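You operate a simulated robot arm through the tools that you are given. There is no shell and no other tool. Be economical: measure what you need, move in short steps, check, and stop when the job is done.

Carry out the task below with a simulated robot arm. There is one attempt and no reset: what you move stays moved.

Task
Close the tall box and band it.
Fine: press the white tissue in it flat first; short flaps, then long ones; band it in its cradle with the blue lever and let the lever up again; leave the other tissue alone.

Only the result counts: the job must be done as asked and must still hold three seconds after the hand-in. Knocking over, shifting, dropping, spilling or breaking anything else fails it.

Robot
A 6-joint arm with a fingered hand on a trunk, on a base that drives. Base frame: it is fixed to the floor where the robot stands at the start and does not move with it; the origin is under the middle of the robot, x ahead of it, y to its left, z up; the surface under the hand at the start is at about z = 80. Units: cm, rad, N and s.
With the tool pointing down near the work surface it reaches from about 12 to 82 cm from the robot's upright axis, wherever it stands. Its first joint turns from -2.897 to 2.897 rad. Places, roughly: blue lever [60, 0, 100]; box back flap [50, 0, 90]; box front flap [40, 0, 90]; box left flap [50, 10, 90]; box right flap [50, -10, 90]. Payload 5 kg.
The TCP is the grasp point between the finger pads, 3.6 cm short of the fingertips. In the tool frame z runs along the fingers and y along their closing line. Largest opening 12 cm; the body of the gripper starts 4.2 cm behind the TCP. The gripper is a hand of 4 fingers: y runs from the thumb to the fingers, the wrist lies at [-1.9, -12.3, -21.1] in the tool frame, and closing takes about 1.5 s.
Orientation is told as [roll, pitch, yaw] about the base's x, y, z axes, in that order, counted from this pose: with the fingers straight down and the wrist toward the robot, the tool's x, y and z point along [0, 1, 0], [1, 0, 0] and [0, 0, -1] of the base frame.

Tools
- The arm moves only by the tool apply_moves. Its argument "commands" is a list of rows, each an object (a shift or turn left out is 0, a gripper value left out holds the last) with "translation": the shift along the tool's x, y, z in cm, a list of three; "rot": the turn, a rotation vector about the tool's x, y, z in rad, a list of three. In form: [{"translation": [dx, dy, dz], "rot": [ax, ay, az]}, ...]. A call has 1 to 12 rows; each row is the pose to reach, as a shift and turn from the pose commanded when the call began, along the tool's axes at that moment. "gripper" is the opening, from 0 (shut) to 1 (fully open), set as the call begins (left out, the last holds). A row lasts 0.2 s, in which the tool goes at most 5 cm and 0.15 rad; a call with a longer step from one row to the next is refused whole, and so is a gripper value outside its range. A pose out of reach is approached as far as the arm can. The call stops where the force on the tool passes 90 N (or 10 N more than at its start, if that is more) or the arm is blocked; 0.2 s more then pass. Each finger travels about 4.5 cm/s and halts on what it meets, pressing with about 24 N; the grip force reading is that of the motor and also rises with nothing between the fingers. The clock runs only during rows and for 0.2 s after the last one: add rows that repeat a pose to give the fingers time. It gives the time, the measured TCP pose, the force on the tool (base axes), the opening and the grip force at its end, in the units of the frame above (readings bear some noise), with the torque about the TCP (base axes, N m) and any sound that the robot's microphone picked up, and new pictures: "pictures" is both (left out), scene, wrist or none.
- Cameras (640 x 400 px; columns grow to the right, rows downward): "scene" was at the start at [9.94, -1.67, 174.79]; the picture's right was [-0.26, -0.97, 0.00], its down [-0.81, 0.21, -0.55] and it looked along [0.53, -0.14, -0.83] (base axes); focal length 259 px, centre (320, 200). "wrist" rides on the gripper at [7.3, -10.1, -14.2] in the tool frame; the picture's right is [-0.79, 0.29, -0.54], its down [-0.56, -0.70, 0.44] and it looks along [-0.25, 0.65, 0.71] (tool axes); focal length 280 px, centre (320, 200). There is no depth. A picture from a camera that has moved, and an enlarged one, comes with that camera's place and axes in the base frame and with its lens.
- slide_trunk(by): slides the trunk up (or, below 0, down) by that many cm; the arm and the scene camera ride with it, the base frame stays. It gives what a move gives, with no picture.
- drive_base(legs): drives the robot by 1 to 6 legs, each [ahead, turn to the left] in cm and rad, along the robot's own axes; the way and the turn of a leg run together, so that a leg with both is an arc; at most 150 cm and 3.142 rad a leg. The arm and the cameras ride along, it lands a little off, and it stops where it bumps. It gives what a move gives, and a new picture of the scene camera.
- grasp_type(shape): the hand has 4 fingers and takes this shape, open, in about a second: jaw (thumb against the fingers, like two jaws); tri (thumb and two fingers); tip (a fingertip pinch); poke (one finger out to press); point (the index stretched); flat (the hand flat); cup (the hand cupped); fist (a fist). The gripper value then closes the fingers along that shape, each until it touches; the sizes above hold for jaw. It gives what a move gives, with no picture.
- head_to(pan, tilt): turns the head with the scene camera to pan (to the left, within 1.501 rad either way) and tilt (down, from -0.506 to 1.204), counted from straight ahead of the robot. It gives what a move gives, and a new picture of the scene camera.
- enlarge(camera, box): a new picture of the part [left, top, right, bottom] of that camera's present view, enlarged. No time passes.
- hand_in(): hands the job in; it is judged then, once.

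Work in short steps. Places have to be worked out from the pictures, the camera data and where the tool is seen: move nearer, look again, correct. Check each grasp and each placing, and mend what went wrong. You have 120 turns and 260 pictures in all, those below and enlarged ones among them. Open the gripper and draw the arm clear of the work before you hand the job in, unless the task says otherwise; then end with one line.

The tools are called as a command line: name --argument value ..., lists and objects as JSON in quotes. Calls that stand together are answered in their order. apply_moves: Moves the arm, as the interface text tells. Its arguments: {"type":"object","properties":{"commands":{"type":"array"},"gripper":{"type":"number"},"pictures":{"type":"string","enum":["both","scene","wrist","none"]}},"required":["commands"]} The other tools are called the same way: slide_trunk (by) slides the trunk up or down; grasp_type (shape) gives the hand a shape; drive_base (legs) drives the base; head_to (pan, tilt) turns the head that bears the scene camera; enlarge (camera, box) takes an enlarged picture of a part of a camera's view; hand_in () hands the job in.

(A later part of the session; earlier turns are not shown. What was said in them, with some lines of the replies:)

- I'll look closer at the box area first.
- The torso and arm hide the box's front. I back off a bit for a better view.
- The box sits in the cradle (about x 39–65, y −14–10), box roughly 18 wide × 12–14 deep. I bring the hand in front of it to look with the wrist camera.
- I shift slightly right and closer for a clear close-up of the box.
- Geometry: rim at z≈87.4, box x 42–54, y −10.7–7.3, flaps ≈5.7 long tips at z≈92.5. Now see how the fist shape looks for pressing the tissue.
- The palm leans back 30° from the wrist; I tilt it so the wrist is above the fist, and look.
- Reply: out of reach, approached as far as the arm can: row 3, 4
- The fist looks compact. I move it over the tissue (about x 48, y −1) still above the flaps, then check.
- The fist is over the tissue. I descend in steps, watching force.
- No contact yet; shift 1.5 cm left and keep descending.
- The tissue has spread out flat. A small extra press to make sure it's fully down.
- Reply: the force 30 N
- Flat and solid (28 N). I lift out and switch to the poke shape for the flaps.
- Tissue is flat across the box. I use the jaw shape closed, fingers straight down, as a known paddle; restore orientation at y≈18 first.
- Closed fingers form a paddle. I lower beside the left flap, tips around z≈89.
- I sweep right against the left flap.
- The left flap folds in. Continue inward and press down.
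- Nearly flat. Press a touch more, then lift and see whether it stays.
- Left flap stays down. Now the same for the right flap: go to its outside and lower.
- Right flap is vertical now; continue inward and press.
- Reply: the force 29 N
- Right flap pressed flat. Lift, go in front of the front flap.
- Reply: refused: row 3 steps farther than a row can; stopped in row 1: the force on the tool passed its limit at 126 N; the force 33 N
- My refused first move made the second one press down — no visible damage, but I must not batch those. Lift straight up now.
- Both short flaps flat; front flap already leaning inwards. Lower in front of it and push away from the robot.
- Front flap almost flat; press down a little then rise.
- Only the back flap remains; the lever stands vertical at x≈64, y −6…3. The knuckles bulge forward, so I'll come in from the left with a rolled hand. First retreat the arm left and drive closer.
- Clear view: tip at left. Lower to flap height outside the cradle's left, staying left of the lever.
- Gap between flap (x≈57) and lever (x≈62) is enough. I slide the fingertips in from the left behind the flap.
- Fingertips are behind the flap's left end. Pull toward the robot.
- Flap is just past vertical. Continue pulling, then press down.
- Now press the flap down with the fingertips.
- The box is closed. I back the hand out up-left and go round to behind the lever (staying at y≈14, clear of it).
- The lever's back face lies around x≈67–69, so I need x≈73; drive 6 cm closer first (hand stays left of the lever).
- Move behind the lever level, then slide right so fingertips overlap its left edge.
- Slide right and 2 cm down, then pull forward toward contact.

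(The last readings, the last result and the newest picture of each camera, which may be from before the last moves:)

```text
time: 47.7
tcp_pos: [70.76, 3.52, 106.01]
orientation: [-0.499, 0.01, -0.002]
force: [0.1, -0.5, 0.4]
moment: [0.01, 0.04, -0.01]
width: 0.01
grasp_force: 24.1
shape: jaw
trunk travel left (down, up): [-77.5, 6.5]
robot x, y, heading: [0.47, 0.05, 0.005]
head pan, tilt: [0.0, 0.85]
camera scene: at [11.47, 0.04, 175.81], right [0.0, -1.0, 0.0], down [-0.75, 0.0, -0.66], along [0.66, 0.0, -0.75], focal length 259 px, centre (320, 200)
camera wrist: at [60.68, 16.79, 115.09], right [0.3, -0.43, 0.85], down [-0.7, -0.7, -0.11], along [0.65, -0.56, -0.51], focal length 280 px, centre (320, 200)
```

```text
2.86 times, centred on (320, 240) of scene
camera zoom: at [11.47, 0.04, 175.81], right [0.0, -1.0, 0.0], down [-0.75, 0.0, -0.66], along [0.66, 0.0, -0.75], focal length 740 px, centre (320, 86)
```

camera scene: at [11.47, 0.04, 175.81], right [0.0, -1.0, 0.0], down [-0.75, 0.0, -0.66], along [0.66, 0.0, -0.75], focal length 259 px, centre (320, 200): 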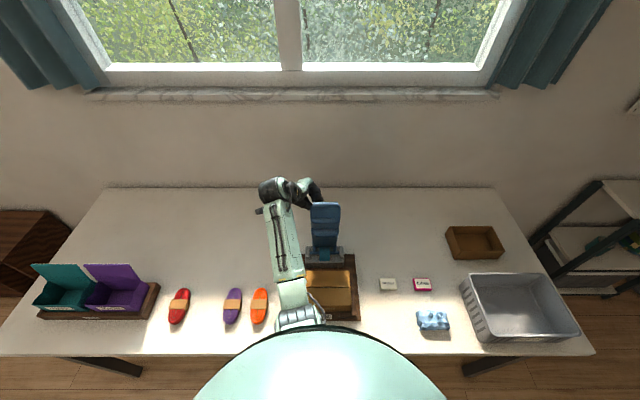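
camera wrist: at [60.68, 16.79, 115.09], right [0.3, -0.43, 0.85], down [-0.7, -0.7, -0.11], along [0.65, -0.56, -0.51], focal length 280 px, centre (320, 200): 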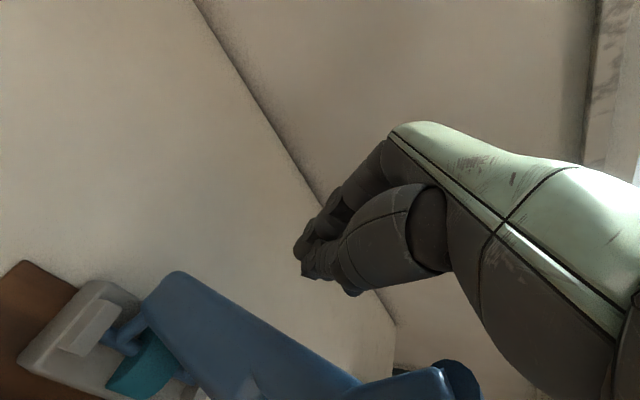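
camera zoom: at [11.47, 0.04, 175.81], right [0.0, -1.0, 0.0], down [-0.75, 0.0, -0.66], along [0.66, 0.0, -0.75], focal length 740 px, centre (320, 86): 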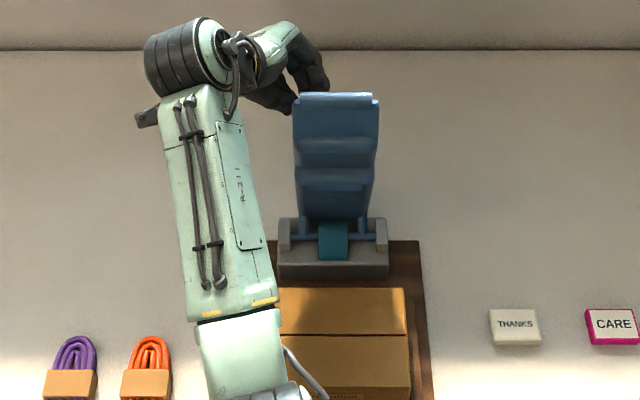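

Fingers are behind the lever. Pull toward the robot.

apply_moves --commands '[{"translation": [-0.4, -1, 0.2]}, {"translation": [-0.8, -2, 0.4]}, {"translation": [-0.8, -3, 0.4]}, {"translation": [-0.8, -4, 0.4]}, {"translation": [-0.8, -5, 0.4]}, {"translation": [-0.8, -6, 0.4]}]'

enlarge --camera "scene" --box '[240, 170, 400, 310]'

```text
time: 49.1
tcp_pos: [64.6, 2.74, 105.82]
orientation: [-0.5, 0.01, -0.002]
force: [0.9, 0.1, 0.4]
moment: [0.02, -0.03, -0.03]
width: 0.0
grasp_force: 24.6
shape: jaw
trunk travel left (down, up): [-77.5, 6.5]
robot x, y, heading: [0.65, -0.03, -0.004]
head pan, tilt: [0.0, 0.85]
camera scene: at [11.54, 0.12, 175.8], right [0.0, -1.0, 0.0], down [-0.75, 0.0, -0.66], along [0.66, 0.0, -0.75], focal length 259 px, centre (320, 200)
camera wrist: at [54.59, 15.9, 115.09], right [0.3, -0.43, 0.85], down [-0.7, -0.7, -0.11], along [0.65, -0.56, -0.51], focal length 280 px, centre (320, 200)
```

scene: 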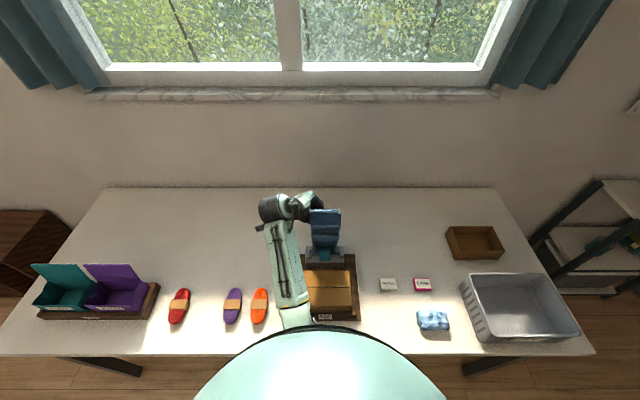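
wrist: 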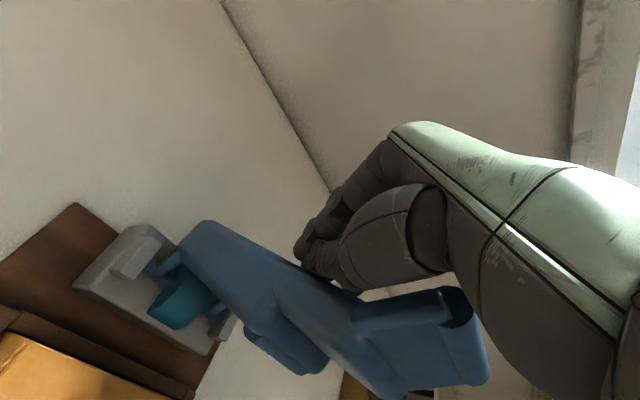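

```text
2.86 times, centred on (320, 240) of scene
camera zoom: at [11.54, 0.12, 175.8], right [0.0, -1.0, 0.0], down [-0.75, 0.0, -0.66], along [0.66, 0.0, -0.75], focal length 740 px, centre (320, 86)
```

zoom: 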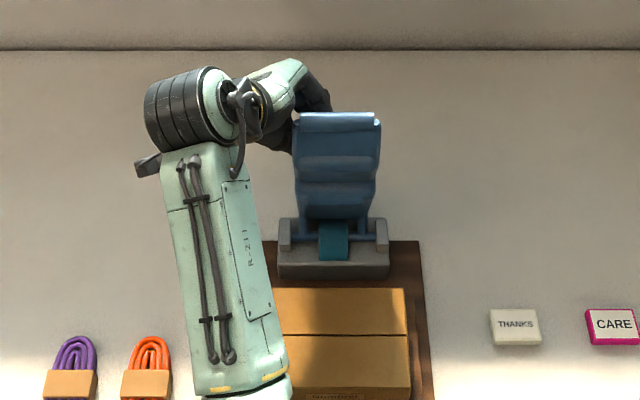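

The lever swings forward freely. Continue along the arc.

apply_moves --commands '[{"translation": [0, -1.2, 0]}, {"translation": [0, -2.4, 0]}, {"translation": [0, -3.6, 0.1]}, {"translation": [0.1, -4.8, 0.3]}, {"translation": [0.3, -6, 0.7]}, {"translation": [0.5, -7.2, 1.3]}, {"translation": [0.8, -8.4, 1.9]}]'

enlarge --camera "scene" --box '[240, 170, 400, 310]'

```text
time: 50.7
tcp_pos: [56.28, 2.5, 103.91]
orientation: [-0.499, 0.011, 0.0]
force: [0.4, -0.3, 0.6]
moment: [-0.01, -0.02, 0.03]
width: 0.0
grasp_force: 23.9
shape: jaw
trunk travel left (down, up): [-77.5, 6.5]
robot x, y, heading: [0.38, -0.29, -0.001]
head pan, tilt: [0.0, 0.85]
camera scene: at [11.48, 0.09, 175.8], right [0.0, -1.0, 0.0], down [-0.75, 0.0, -0.66], along [0.66, 0.0, -0.75], focal length 259 px, centre (320, 200)
camera wrist: at [46.14, 15.74, 113.15], right [0.3, -0.43, 0.85], down [-0.7, -0.7, -0.11], along [0.65, -0.56, -0.51], focal length 280 px, centre (320, 200)
```

scene: 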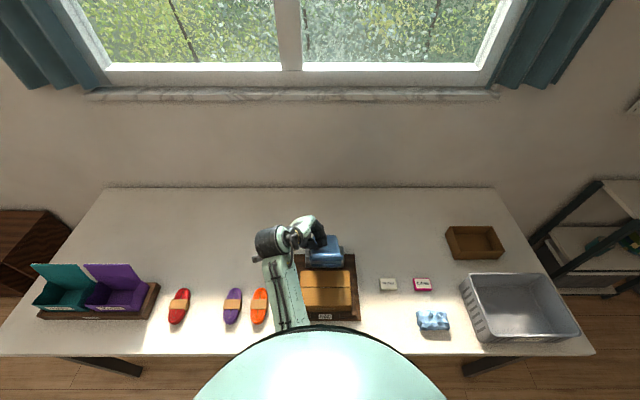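
wrist: 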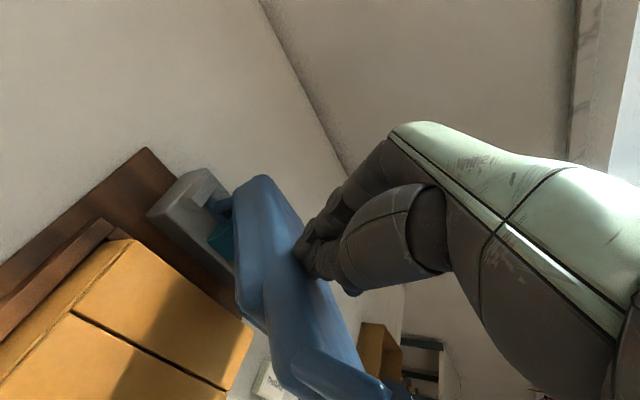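

```text
2.86 times, centred on (320, 240) of scene
camera zoom: at [11.48, 0.09, 175.8], right [0.0, -1.0, 0.0], down [-0.75, 0.0, -0.66], along [0.66, 0.0, -0.75], focal length 740 px, centre (320, 86)
```

zoom: 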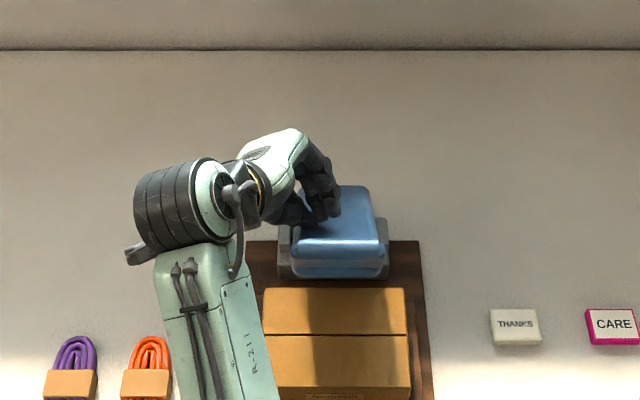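

Lever about 40° forward. Continue forward and down.

apply_moves --commands '[{"translation": [0.3, -1.2, 0.6]}, {"translation": [0.7, -2.3, 1.3]}, {"translation": [1.1, -3.3, 2.1]}, {"translation": [1.6, -4.2, 3.0]}, {"translation": [2.1, -5, 4.0]}, {"translation": [2.6, -5.6, 5.0]}]'

enlarge --camera "scene" --box '[240, 170, 400, 310]'

```text
time: 52.1
tcp_pos: [50.7, 2.28, 98.21]
orientation: [-0.499, 0.012, 0.0]
force: [0.2, 0.1, 0.5]
moment: [-0.06, -0.02, -0.02]
width: 0.0
grasp_force: 24.0
shape: jaw
trunk travel left (down, up): [-77.5, 6.5]
robot x, y, heading: [0.96, -0.36, 0.0]
head pan, tilt: [0.0, 0.85]
camera scene: at [11.54, 0.1, 175.8], right [0.0, -1.0, 0.0], down [-0.75, 0.0, -0.66], along [0.66, 0.0, -0.75], focal length 259 px, centre (320, 200)
camera wrist: at [40.61, 15.59, 107.53], right [0.3, -0.43, 0.85], down [-0.7, -0.7, -0.11], along [0.65, -0.56, -0.51], focal length 280 px, centre (320, 200)
```

scene: 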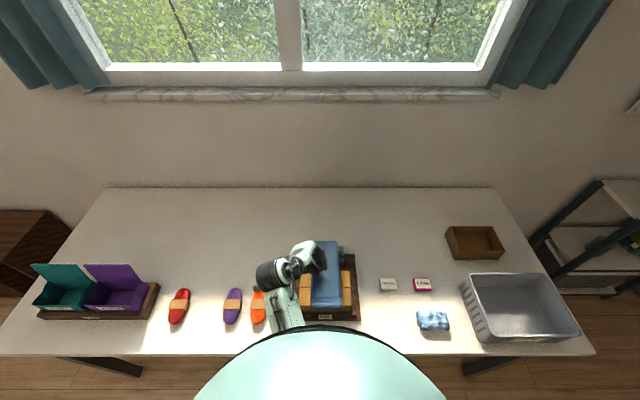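
wrist: 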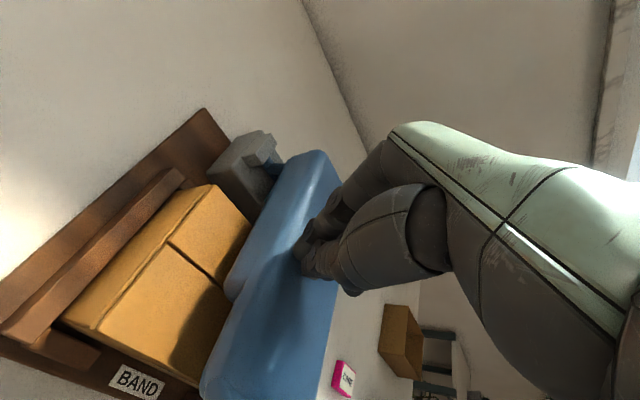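

```text
2.86 times, centred on (320, 240) of scene
camera zoom: at [11.54, 0.1, 175.8], right [0.0, -1.0, 0.0], down [-0.75, 0.0, -0.66], along [0.66, 0.0, -0.75], focal length 740 px, centre (320, 86)
```

zoom: 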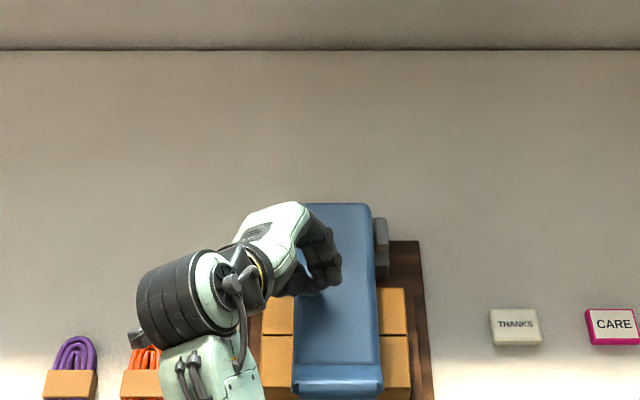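

Nearly horizontal. Press straight down until it stops.

apply_moves --commands '[{"translation": [0.36, -0.2, 0.66]}, {"translation": [0.72, -0.4, 1.3]}, {"translation": [1.08, -0.5, 2.0]}, {"translation": [1.4, -0.5, 2.6]}, {"translation": [1.7, -0.5, 3.1]}]'

enlarge --camera "wrist" --box '[160, 100, 440, 400]'

```text
time: 53.3
tcp_pos: [50.08, 1.83, 95.8]
orientation: [-0.505, -0.012, -0.004]
force: [4.8, -31.0, 68.1]
moment: [-0.98, -0.55, -0.2]
width: 0.01
grasp_force: 24.1
shape: jaw
trunk travel left (down, up): [-77.5, 6.5]
robot x, y, heading: [0.72, 0.02, -0.0]
head pan, tilt: [0.0, 0.85]
camera scene: at [10.84, -0.64, 175.92], right [0.0, -1.0, 0.0], down [-0.75, 0.0, -0.66], along [0.66, 0.0, -0.75], focal length 259 px, centre (320, 200)
camera wrist: at [39.91, 15.11, 104.76], right [0.28, -0.43, 0.86], down [-0.7, -0.7, -0.13], along [0.66, -0.57, -0.5], focal length 280 px, centre (320, 200)
```

scene: 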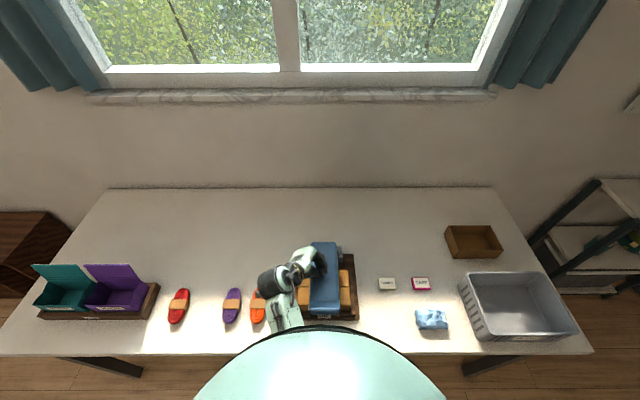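
wrist: 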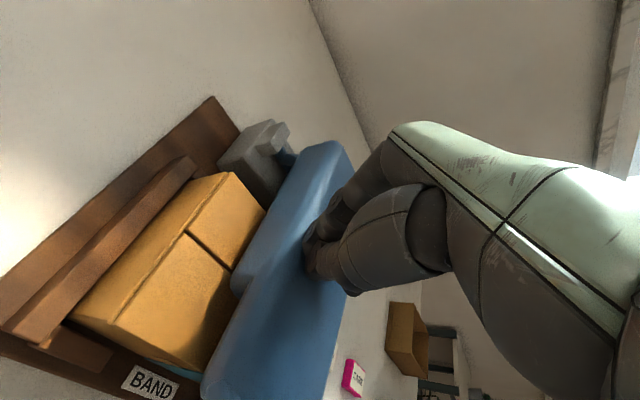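

```text
1.33 times, centred on (300, 250) of wrist
camera zoom: at [39.91, 15.11, 104.76], right [0.28, -0.43, 0.86], down [-0.7, -0.7, -0.13], along [0.66, -0.57, -0.5], focal length 374 px, centre (347, 133)
```

zoom: 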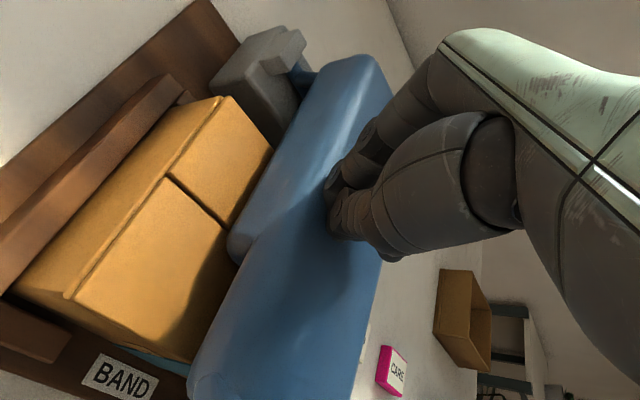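

Lever is against its stop and a teal band appears over the front of the box. Ease the hand up slowly and see whether the lever follows.

apply_moves --commands '[{"translation": [-0.4, 0, -0.7]}, {"translation": [-0.9, 0, -1.5]}, {"translation": [-1.4, 0.3, -2.5]}, {"translation": [-1.9, 0.6, -3.5]}, {"translation": [-2.4, 1, -4.5]}]'

enlarge --camera "scene" --box '[240, 190, 400, 330]'

```text
time: 54.5
tcp_pos: [51.26, 2.33, 99.77]
orientation: [-0.497, 0.013, -0.001]
force: [0.8, -1.0, 0.4]
moment: [-0.04, -0.02, 0.0]
width: 0.0
grasp_force: 24.3
shape: jaw
trunk travel left (down, up): [-77.5, 6.5]
robot x, y, heading: [0.69, 0.03, 0.0]
head pan, tilt: [0.0, 0.85]
camera scene: at [11.61, -0.04, 175.79], right [0.0, -1.0, 0.0], down [-0.75, 0.0, -0.66], along [0.66, 0.0, -0.75], focal length 259 px, centre (320, 200)
camera wrist: at [41.16, 15.53, 109.16], right [0.3, -0.44, 0.85], down [-0.7, -0.7, -0.11], along [0.65, -0.56, -0.52], focal length 280 px, centre (320, 200)
```

scene: 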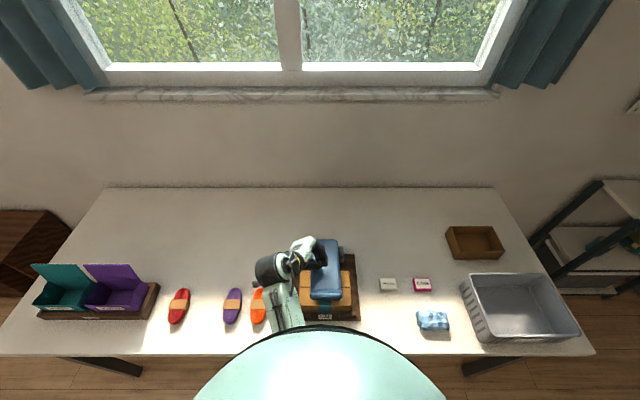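
wrist: 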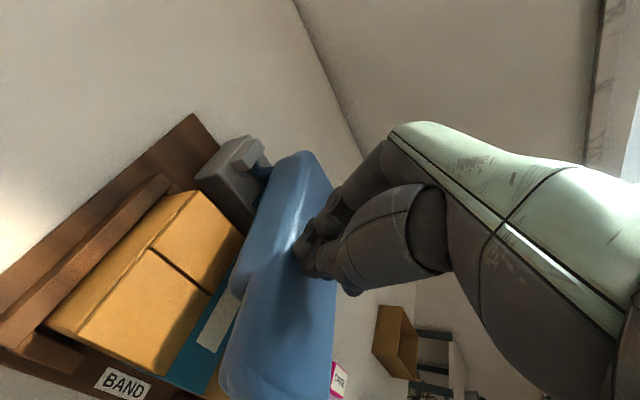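

```text
2.86 times, centred on (320, 260) of scene
camera zoom: at [11.61, -0.04, 175.79], right [0.0, -1.0, 0.0], down [-0.75, 0.0, -0.66], along [0.66, 0.0, -0.75], focal length 740 px, centre (320, 29)
```

zoom: 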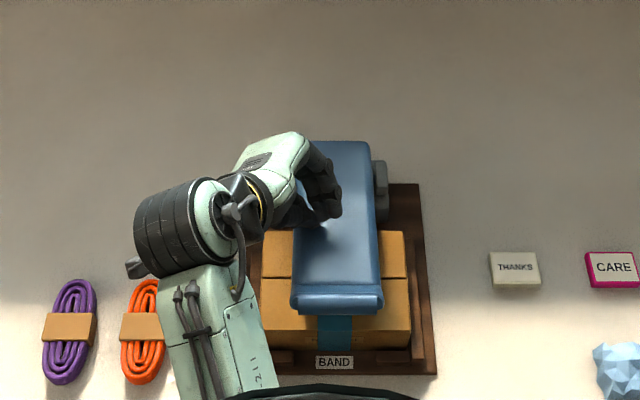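

The band is on, and the lever springs up following the hand. Retrace the arc so it rises gently.

apply_moves --commands '[{"translation": [-0.7, 1.5, -1.3]}, {"translation": [-1.4, 3.2, -2.6]}, {"translation": [-2, 5, -3.7]}, {"translation": [-2.4, 7, -4.4]}, {"translation": [-2.7, 9, -4.9]}, {"translation": [-2.9, 11, -5.3]}, {"translation": [-2.9, 13.3, -5.3]}, {"translation": [-2.9, 15.5, -5.3]}, {"translation": [-2.9, 17.5, -5.3]}, {"translation": [-2.9, 19.5, -5.3]}, {"translation": [-2.9, 21.5, -5.3]}, {"translation": [-2.9, 22.5, -5.3]}]'

enlarge --camera "scene" --box '[240, 190, 400, 330]'

```text
time: 57.1
tcp_pos: [73.73, 2.41, 105.57]
orientation: [-0.499, 0.01, 0.0]
force: [-0.4, -0.4, -0.6]
moment: [0.01, -0.01, -0.01]
width: 0.03
grasp_force: 23.7
shape: jaw
trunk travel left (down, up): [-77.5, 6.5]
robot x, y, heading: [0.5, 0.01, -0.001]
head pan, tilt: [0.0, 0.85]
camera scene: at [11.59, 0.09, 175.8], right [0.0, -1.0, 0.0], down [-0.75, 0.0, -0.66], along [0.66, 0.0, -0.75], focal length 259 px, centre (320, 200)
camera wrist: at [63.68, 15.68, 114.81], right [0.3, -0.43, 0.85], down [-0.7, -0.7, -0.11], along [0.65, -0.56, -0.51], focal length 280 px, centre (320, 200)
```

scene: 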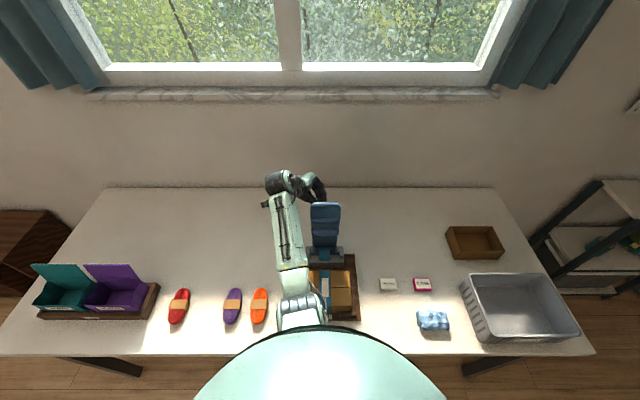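
wrist: 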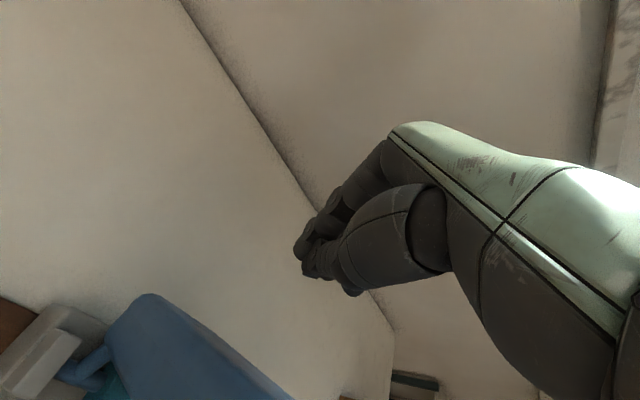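

```text
2.86 times, centred on (320, 260) of scene
camera zoom: at [11.59, 0.09, 175.8], right [0.0, -1.0, 0.0], down [-0.75, 0.0, -0.66], along [0.66, 0.0, -0.75], focal length 740 px, centre (320, 29)
```

zoom: 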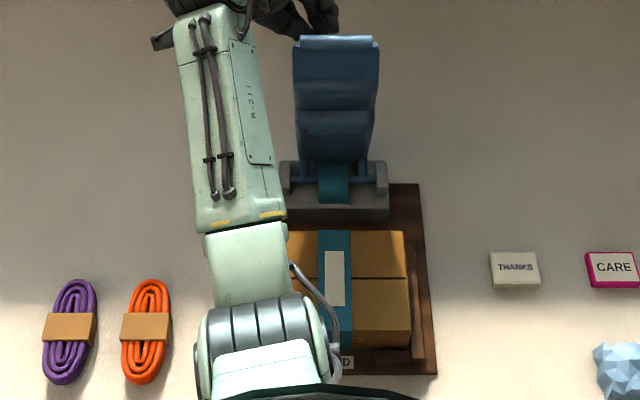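

Lever is fully up and the box is banded. Withdraw the hand to the left, then back, opening it.

apply_moves --commands '[{"translation": [3, 0, -1.6]}, {"translation": [6, 0, -3.3]}, {"translation": [9, 0, -5]}, {"translation": [12, 0, -6.6]}, {"translation": [13, 0, -9]}, {"translation": [13, -4, -11]}, {"translation": [13, -8, -11]}, {"translation": [13, -12, -11]}, {"translation": [13, -16, -11]}, {"translation": [13, -20, -11]}, {"translation": [13, -24, -11]}, {"translation": [13, -28, -11]}]' --gripper 0

enlarge --camera "scene" --box '[240, 190, 400, 330]'

```text
time: 59.7
tcp_pos: [45.65, 19.04, 109.48]
orientation: [-0.5, 0.01, -0.002]
force: [-0.5, 0.6, 0.1]
moment: [0.05, -0.02, 0.03]
width: 0.02
grasp_force: 24.1
shape: jaw
trunk travel left (down, up): [-77.5, 6.5]
robot x, y, heading: [0.63, 0.13, -0.002]
head pan, tilt: [0.0, 0.85]
camera scene: at [11.34, 0.08, 175.82], right [0.0, -1.0, 0.0], down [-0.75, 0.0, -0.66], along [0.66, 0.0, -0.75], focal length 259 px, centre (320, 200)
camera wrist: at [35.69, 32.39, 118.79], right [0.29, -0.43, 0.85], down [-0.7, -0.7, -0.11], along [0.65, -0.56, -0.51], focal length 280 px, centre (320, 200)
```

scene: 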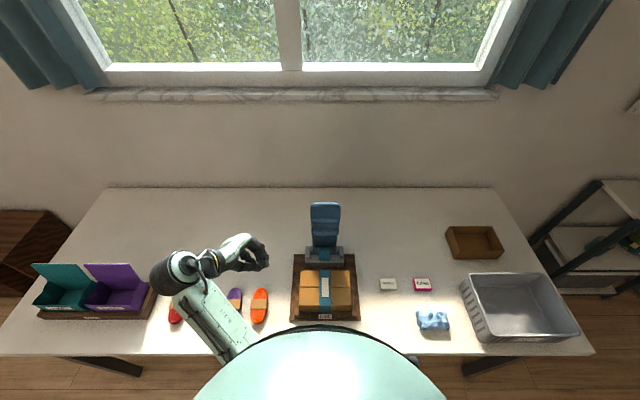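
wrist: 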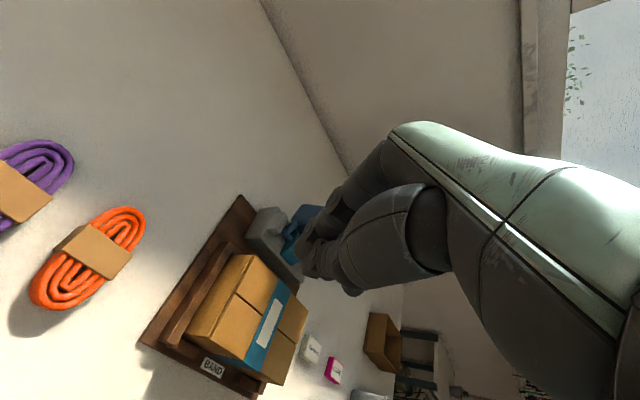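

```text
2.86 times, centred on (320, 260) of scene
camera zoom: at [11.34, 0.08, 175.82], right [0.0, -1.0, 0.0], down [-0.75, 0.0, -0.66], along [0.66, 0.0, -0.75], focal length 740 px, centre (320, 29)
```

zoom: 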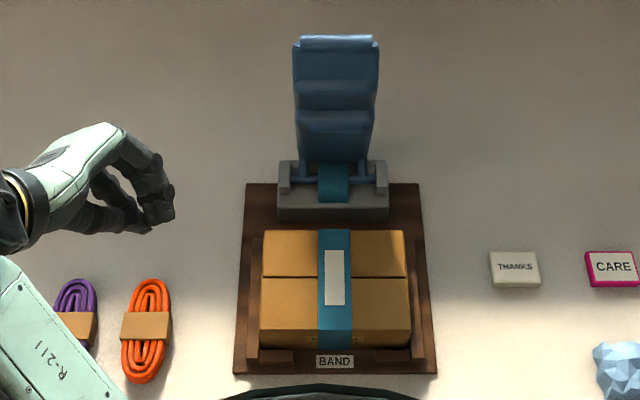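

Box closed and banded, lever up, everything else untouched. Open the hand clear of everything.

apply_moves --commands '[{"translation": [0, 0, -1]}, {"translation": [0, 0, -2]}, {"translation": [0, 0, -2]}, {"translation": [0, 0, -2]}, {"translation": [0, 0, -2]}, {"translation": [0, 0, -2]}, {"translation": [0, 0, -2]}, {"translation": [0, 0, -2]}]' --gripper 1 --pictures "scene"

```text
time: 61.5
tcp_pos: [45.87, 20.1, 111.21]
orientation: [-0.501, 0.011, -0.002]
force: [0.4, 0.1, -0.6]
moment: [-0.01, -0.01, -0.01]
width: 11.96
grasp_force: 0.2
shape: jaw
trunk travel left (down, up): [-77.5, 6.5]
robot x, y, heading: [0.75, -0.12, -0.001]
head pan, tilt: [0.0, 0.85]
camera scene: at [11.58, 0.11, 175.8], right [0.0, -1.0, 0.0], down [-0.75, 0.0, -0.66], along [0.66, 0.0, -0.75], focal length 259 px, centre (320, 200)
```

scene: 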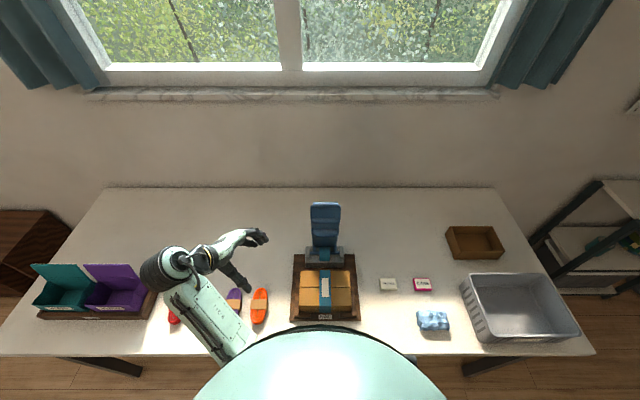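

The job looks complete, so I hand it in.

hand_in

```text
The job is handed in.
```

I handed in the job: the white tissue is pressed flat, the short flaps and then the long ones are folded, the box is banded in its cradle, and the blue lever is back up. While I was folding the right flap, one mistaken move pressed down on it at 126 N before the arm stopped; I saw no damage. The blue tissue was not touched.
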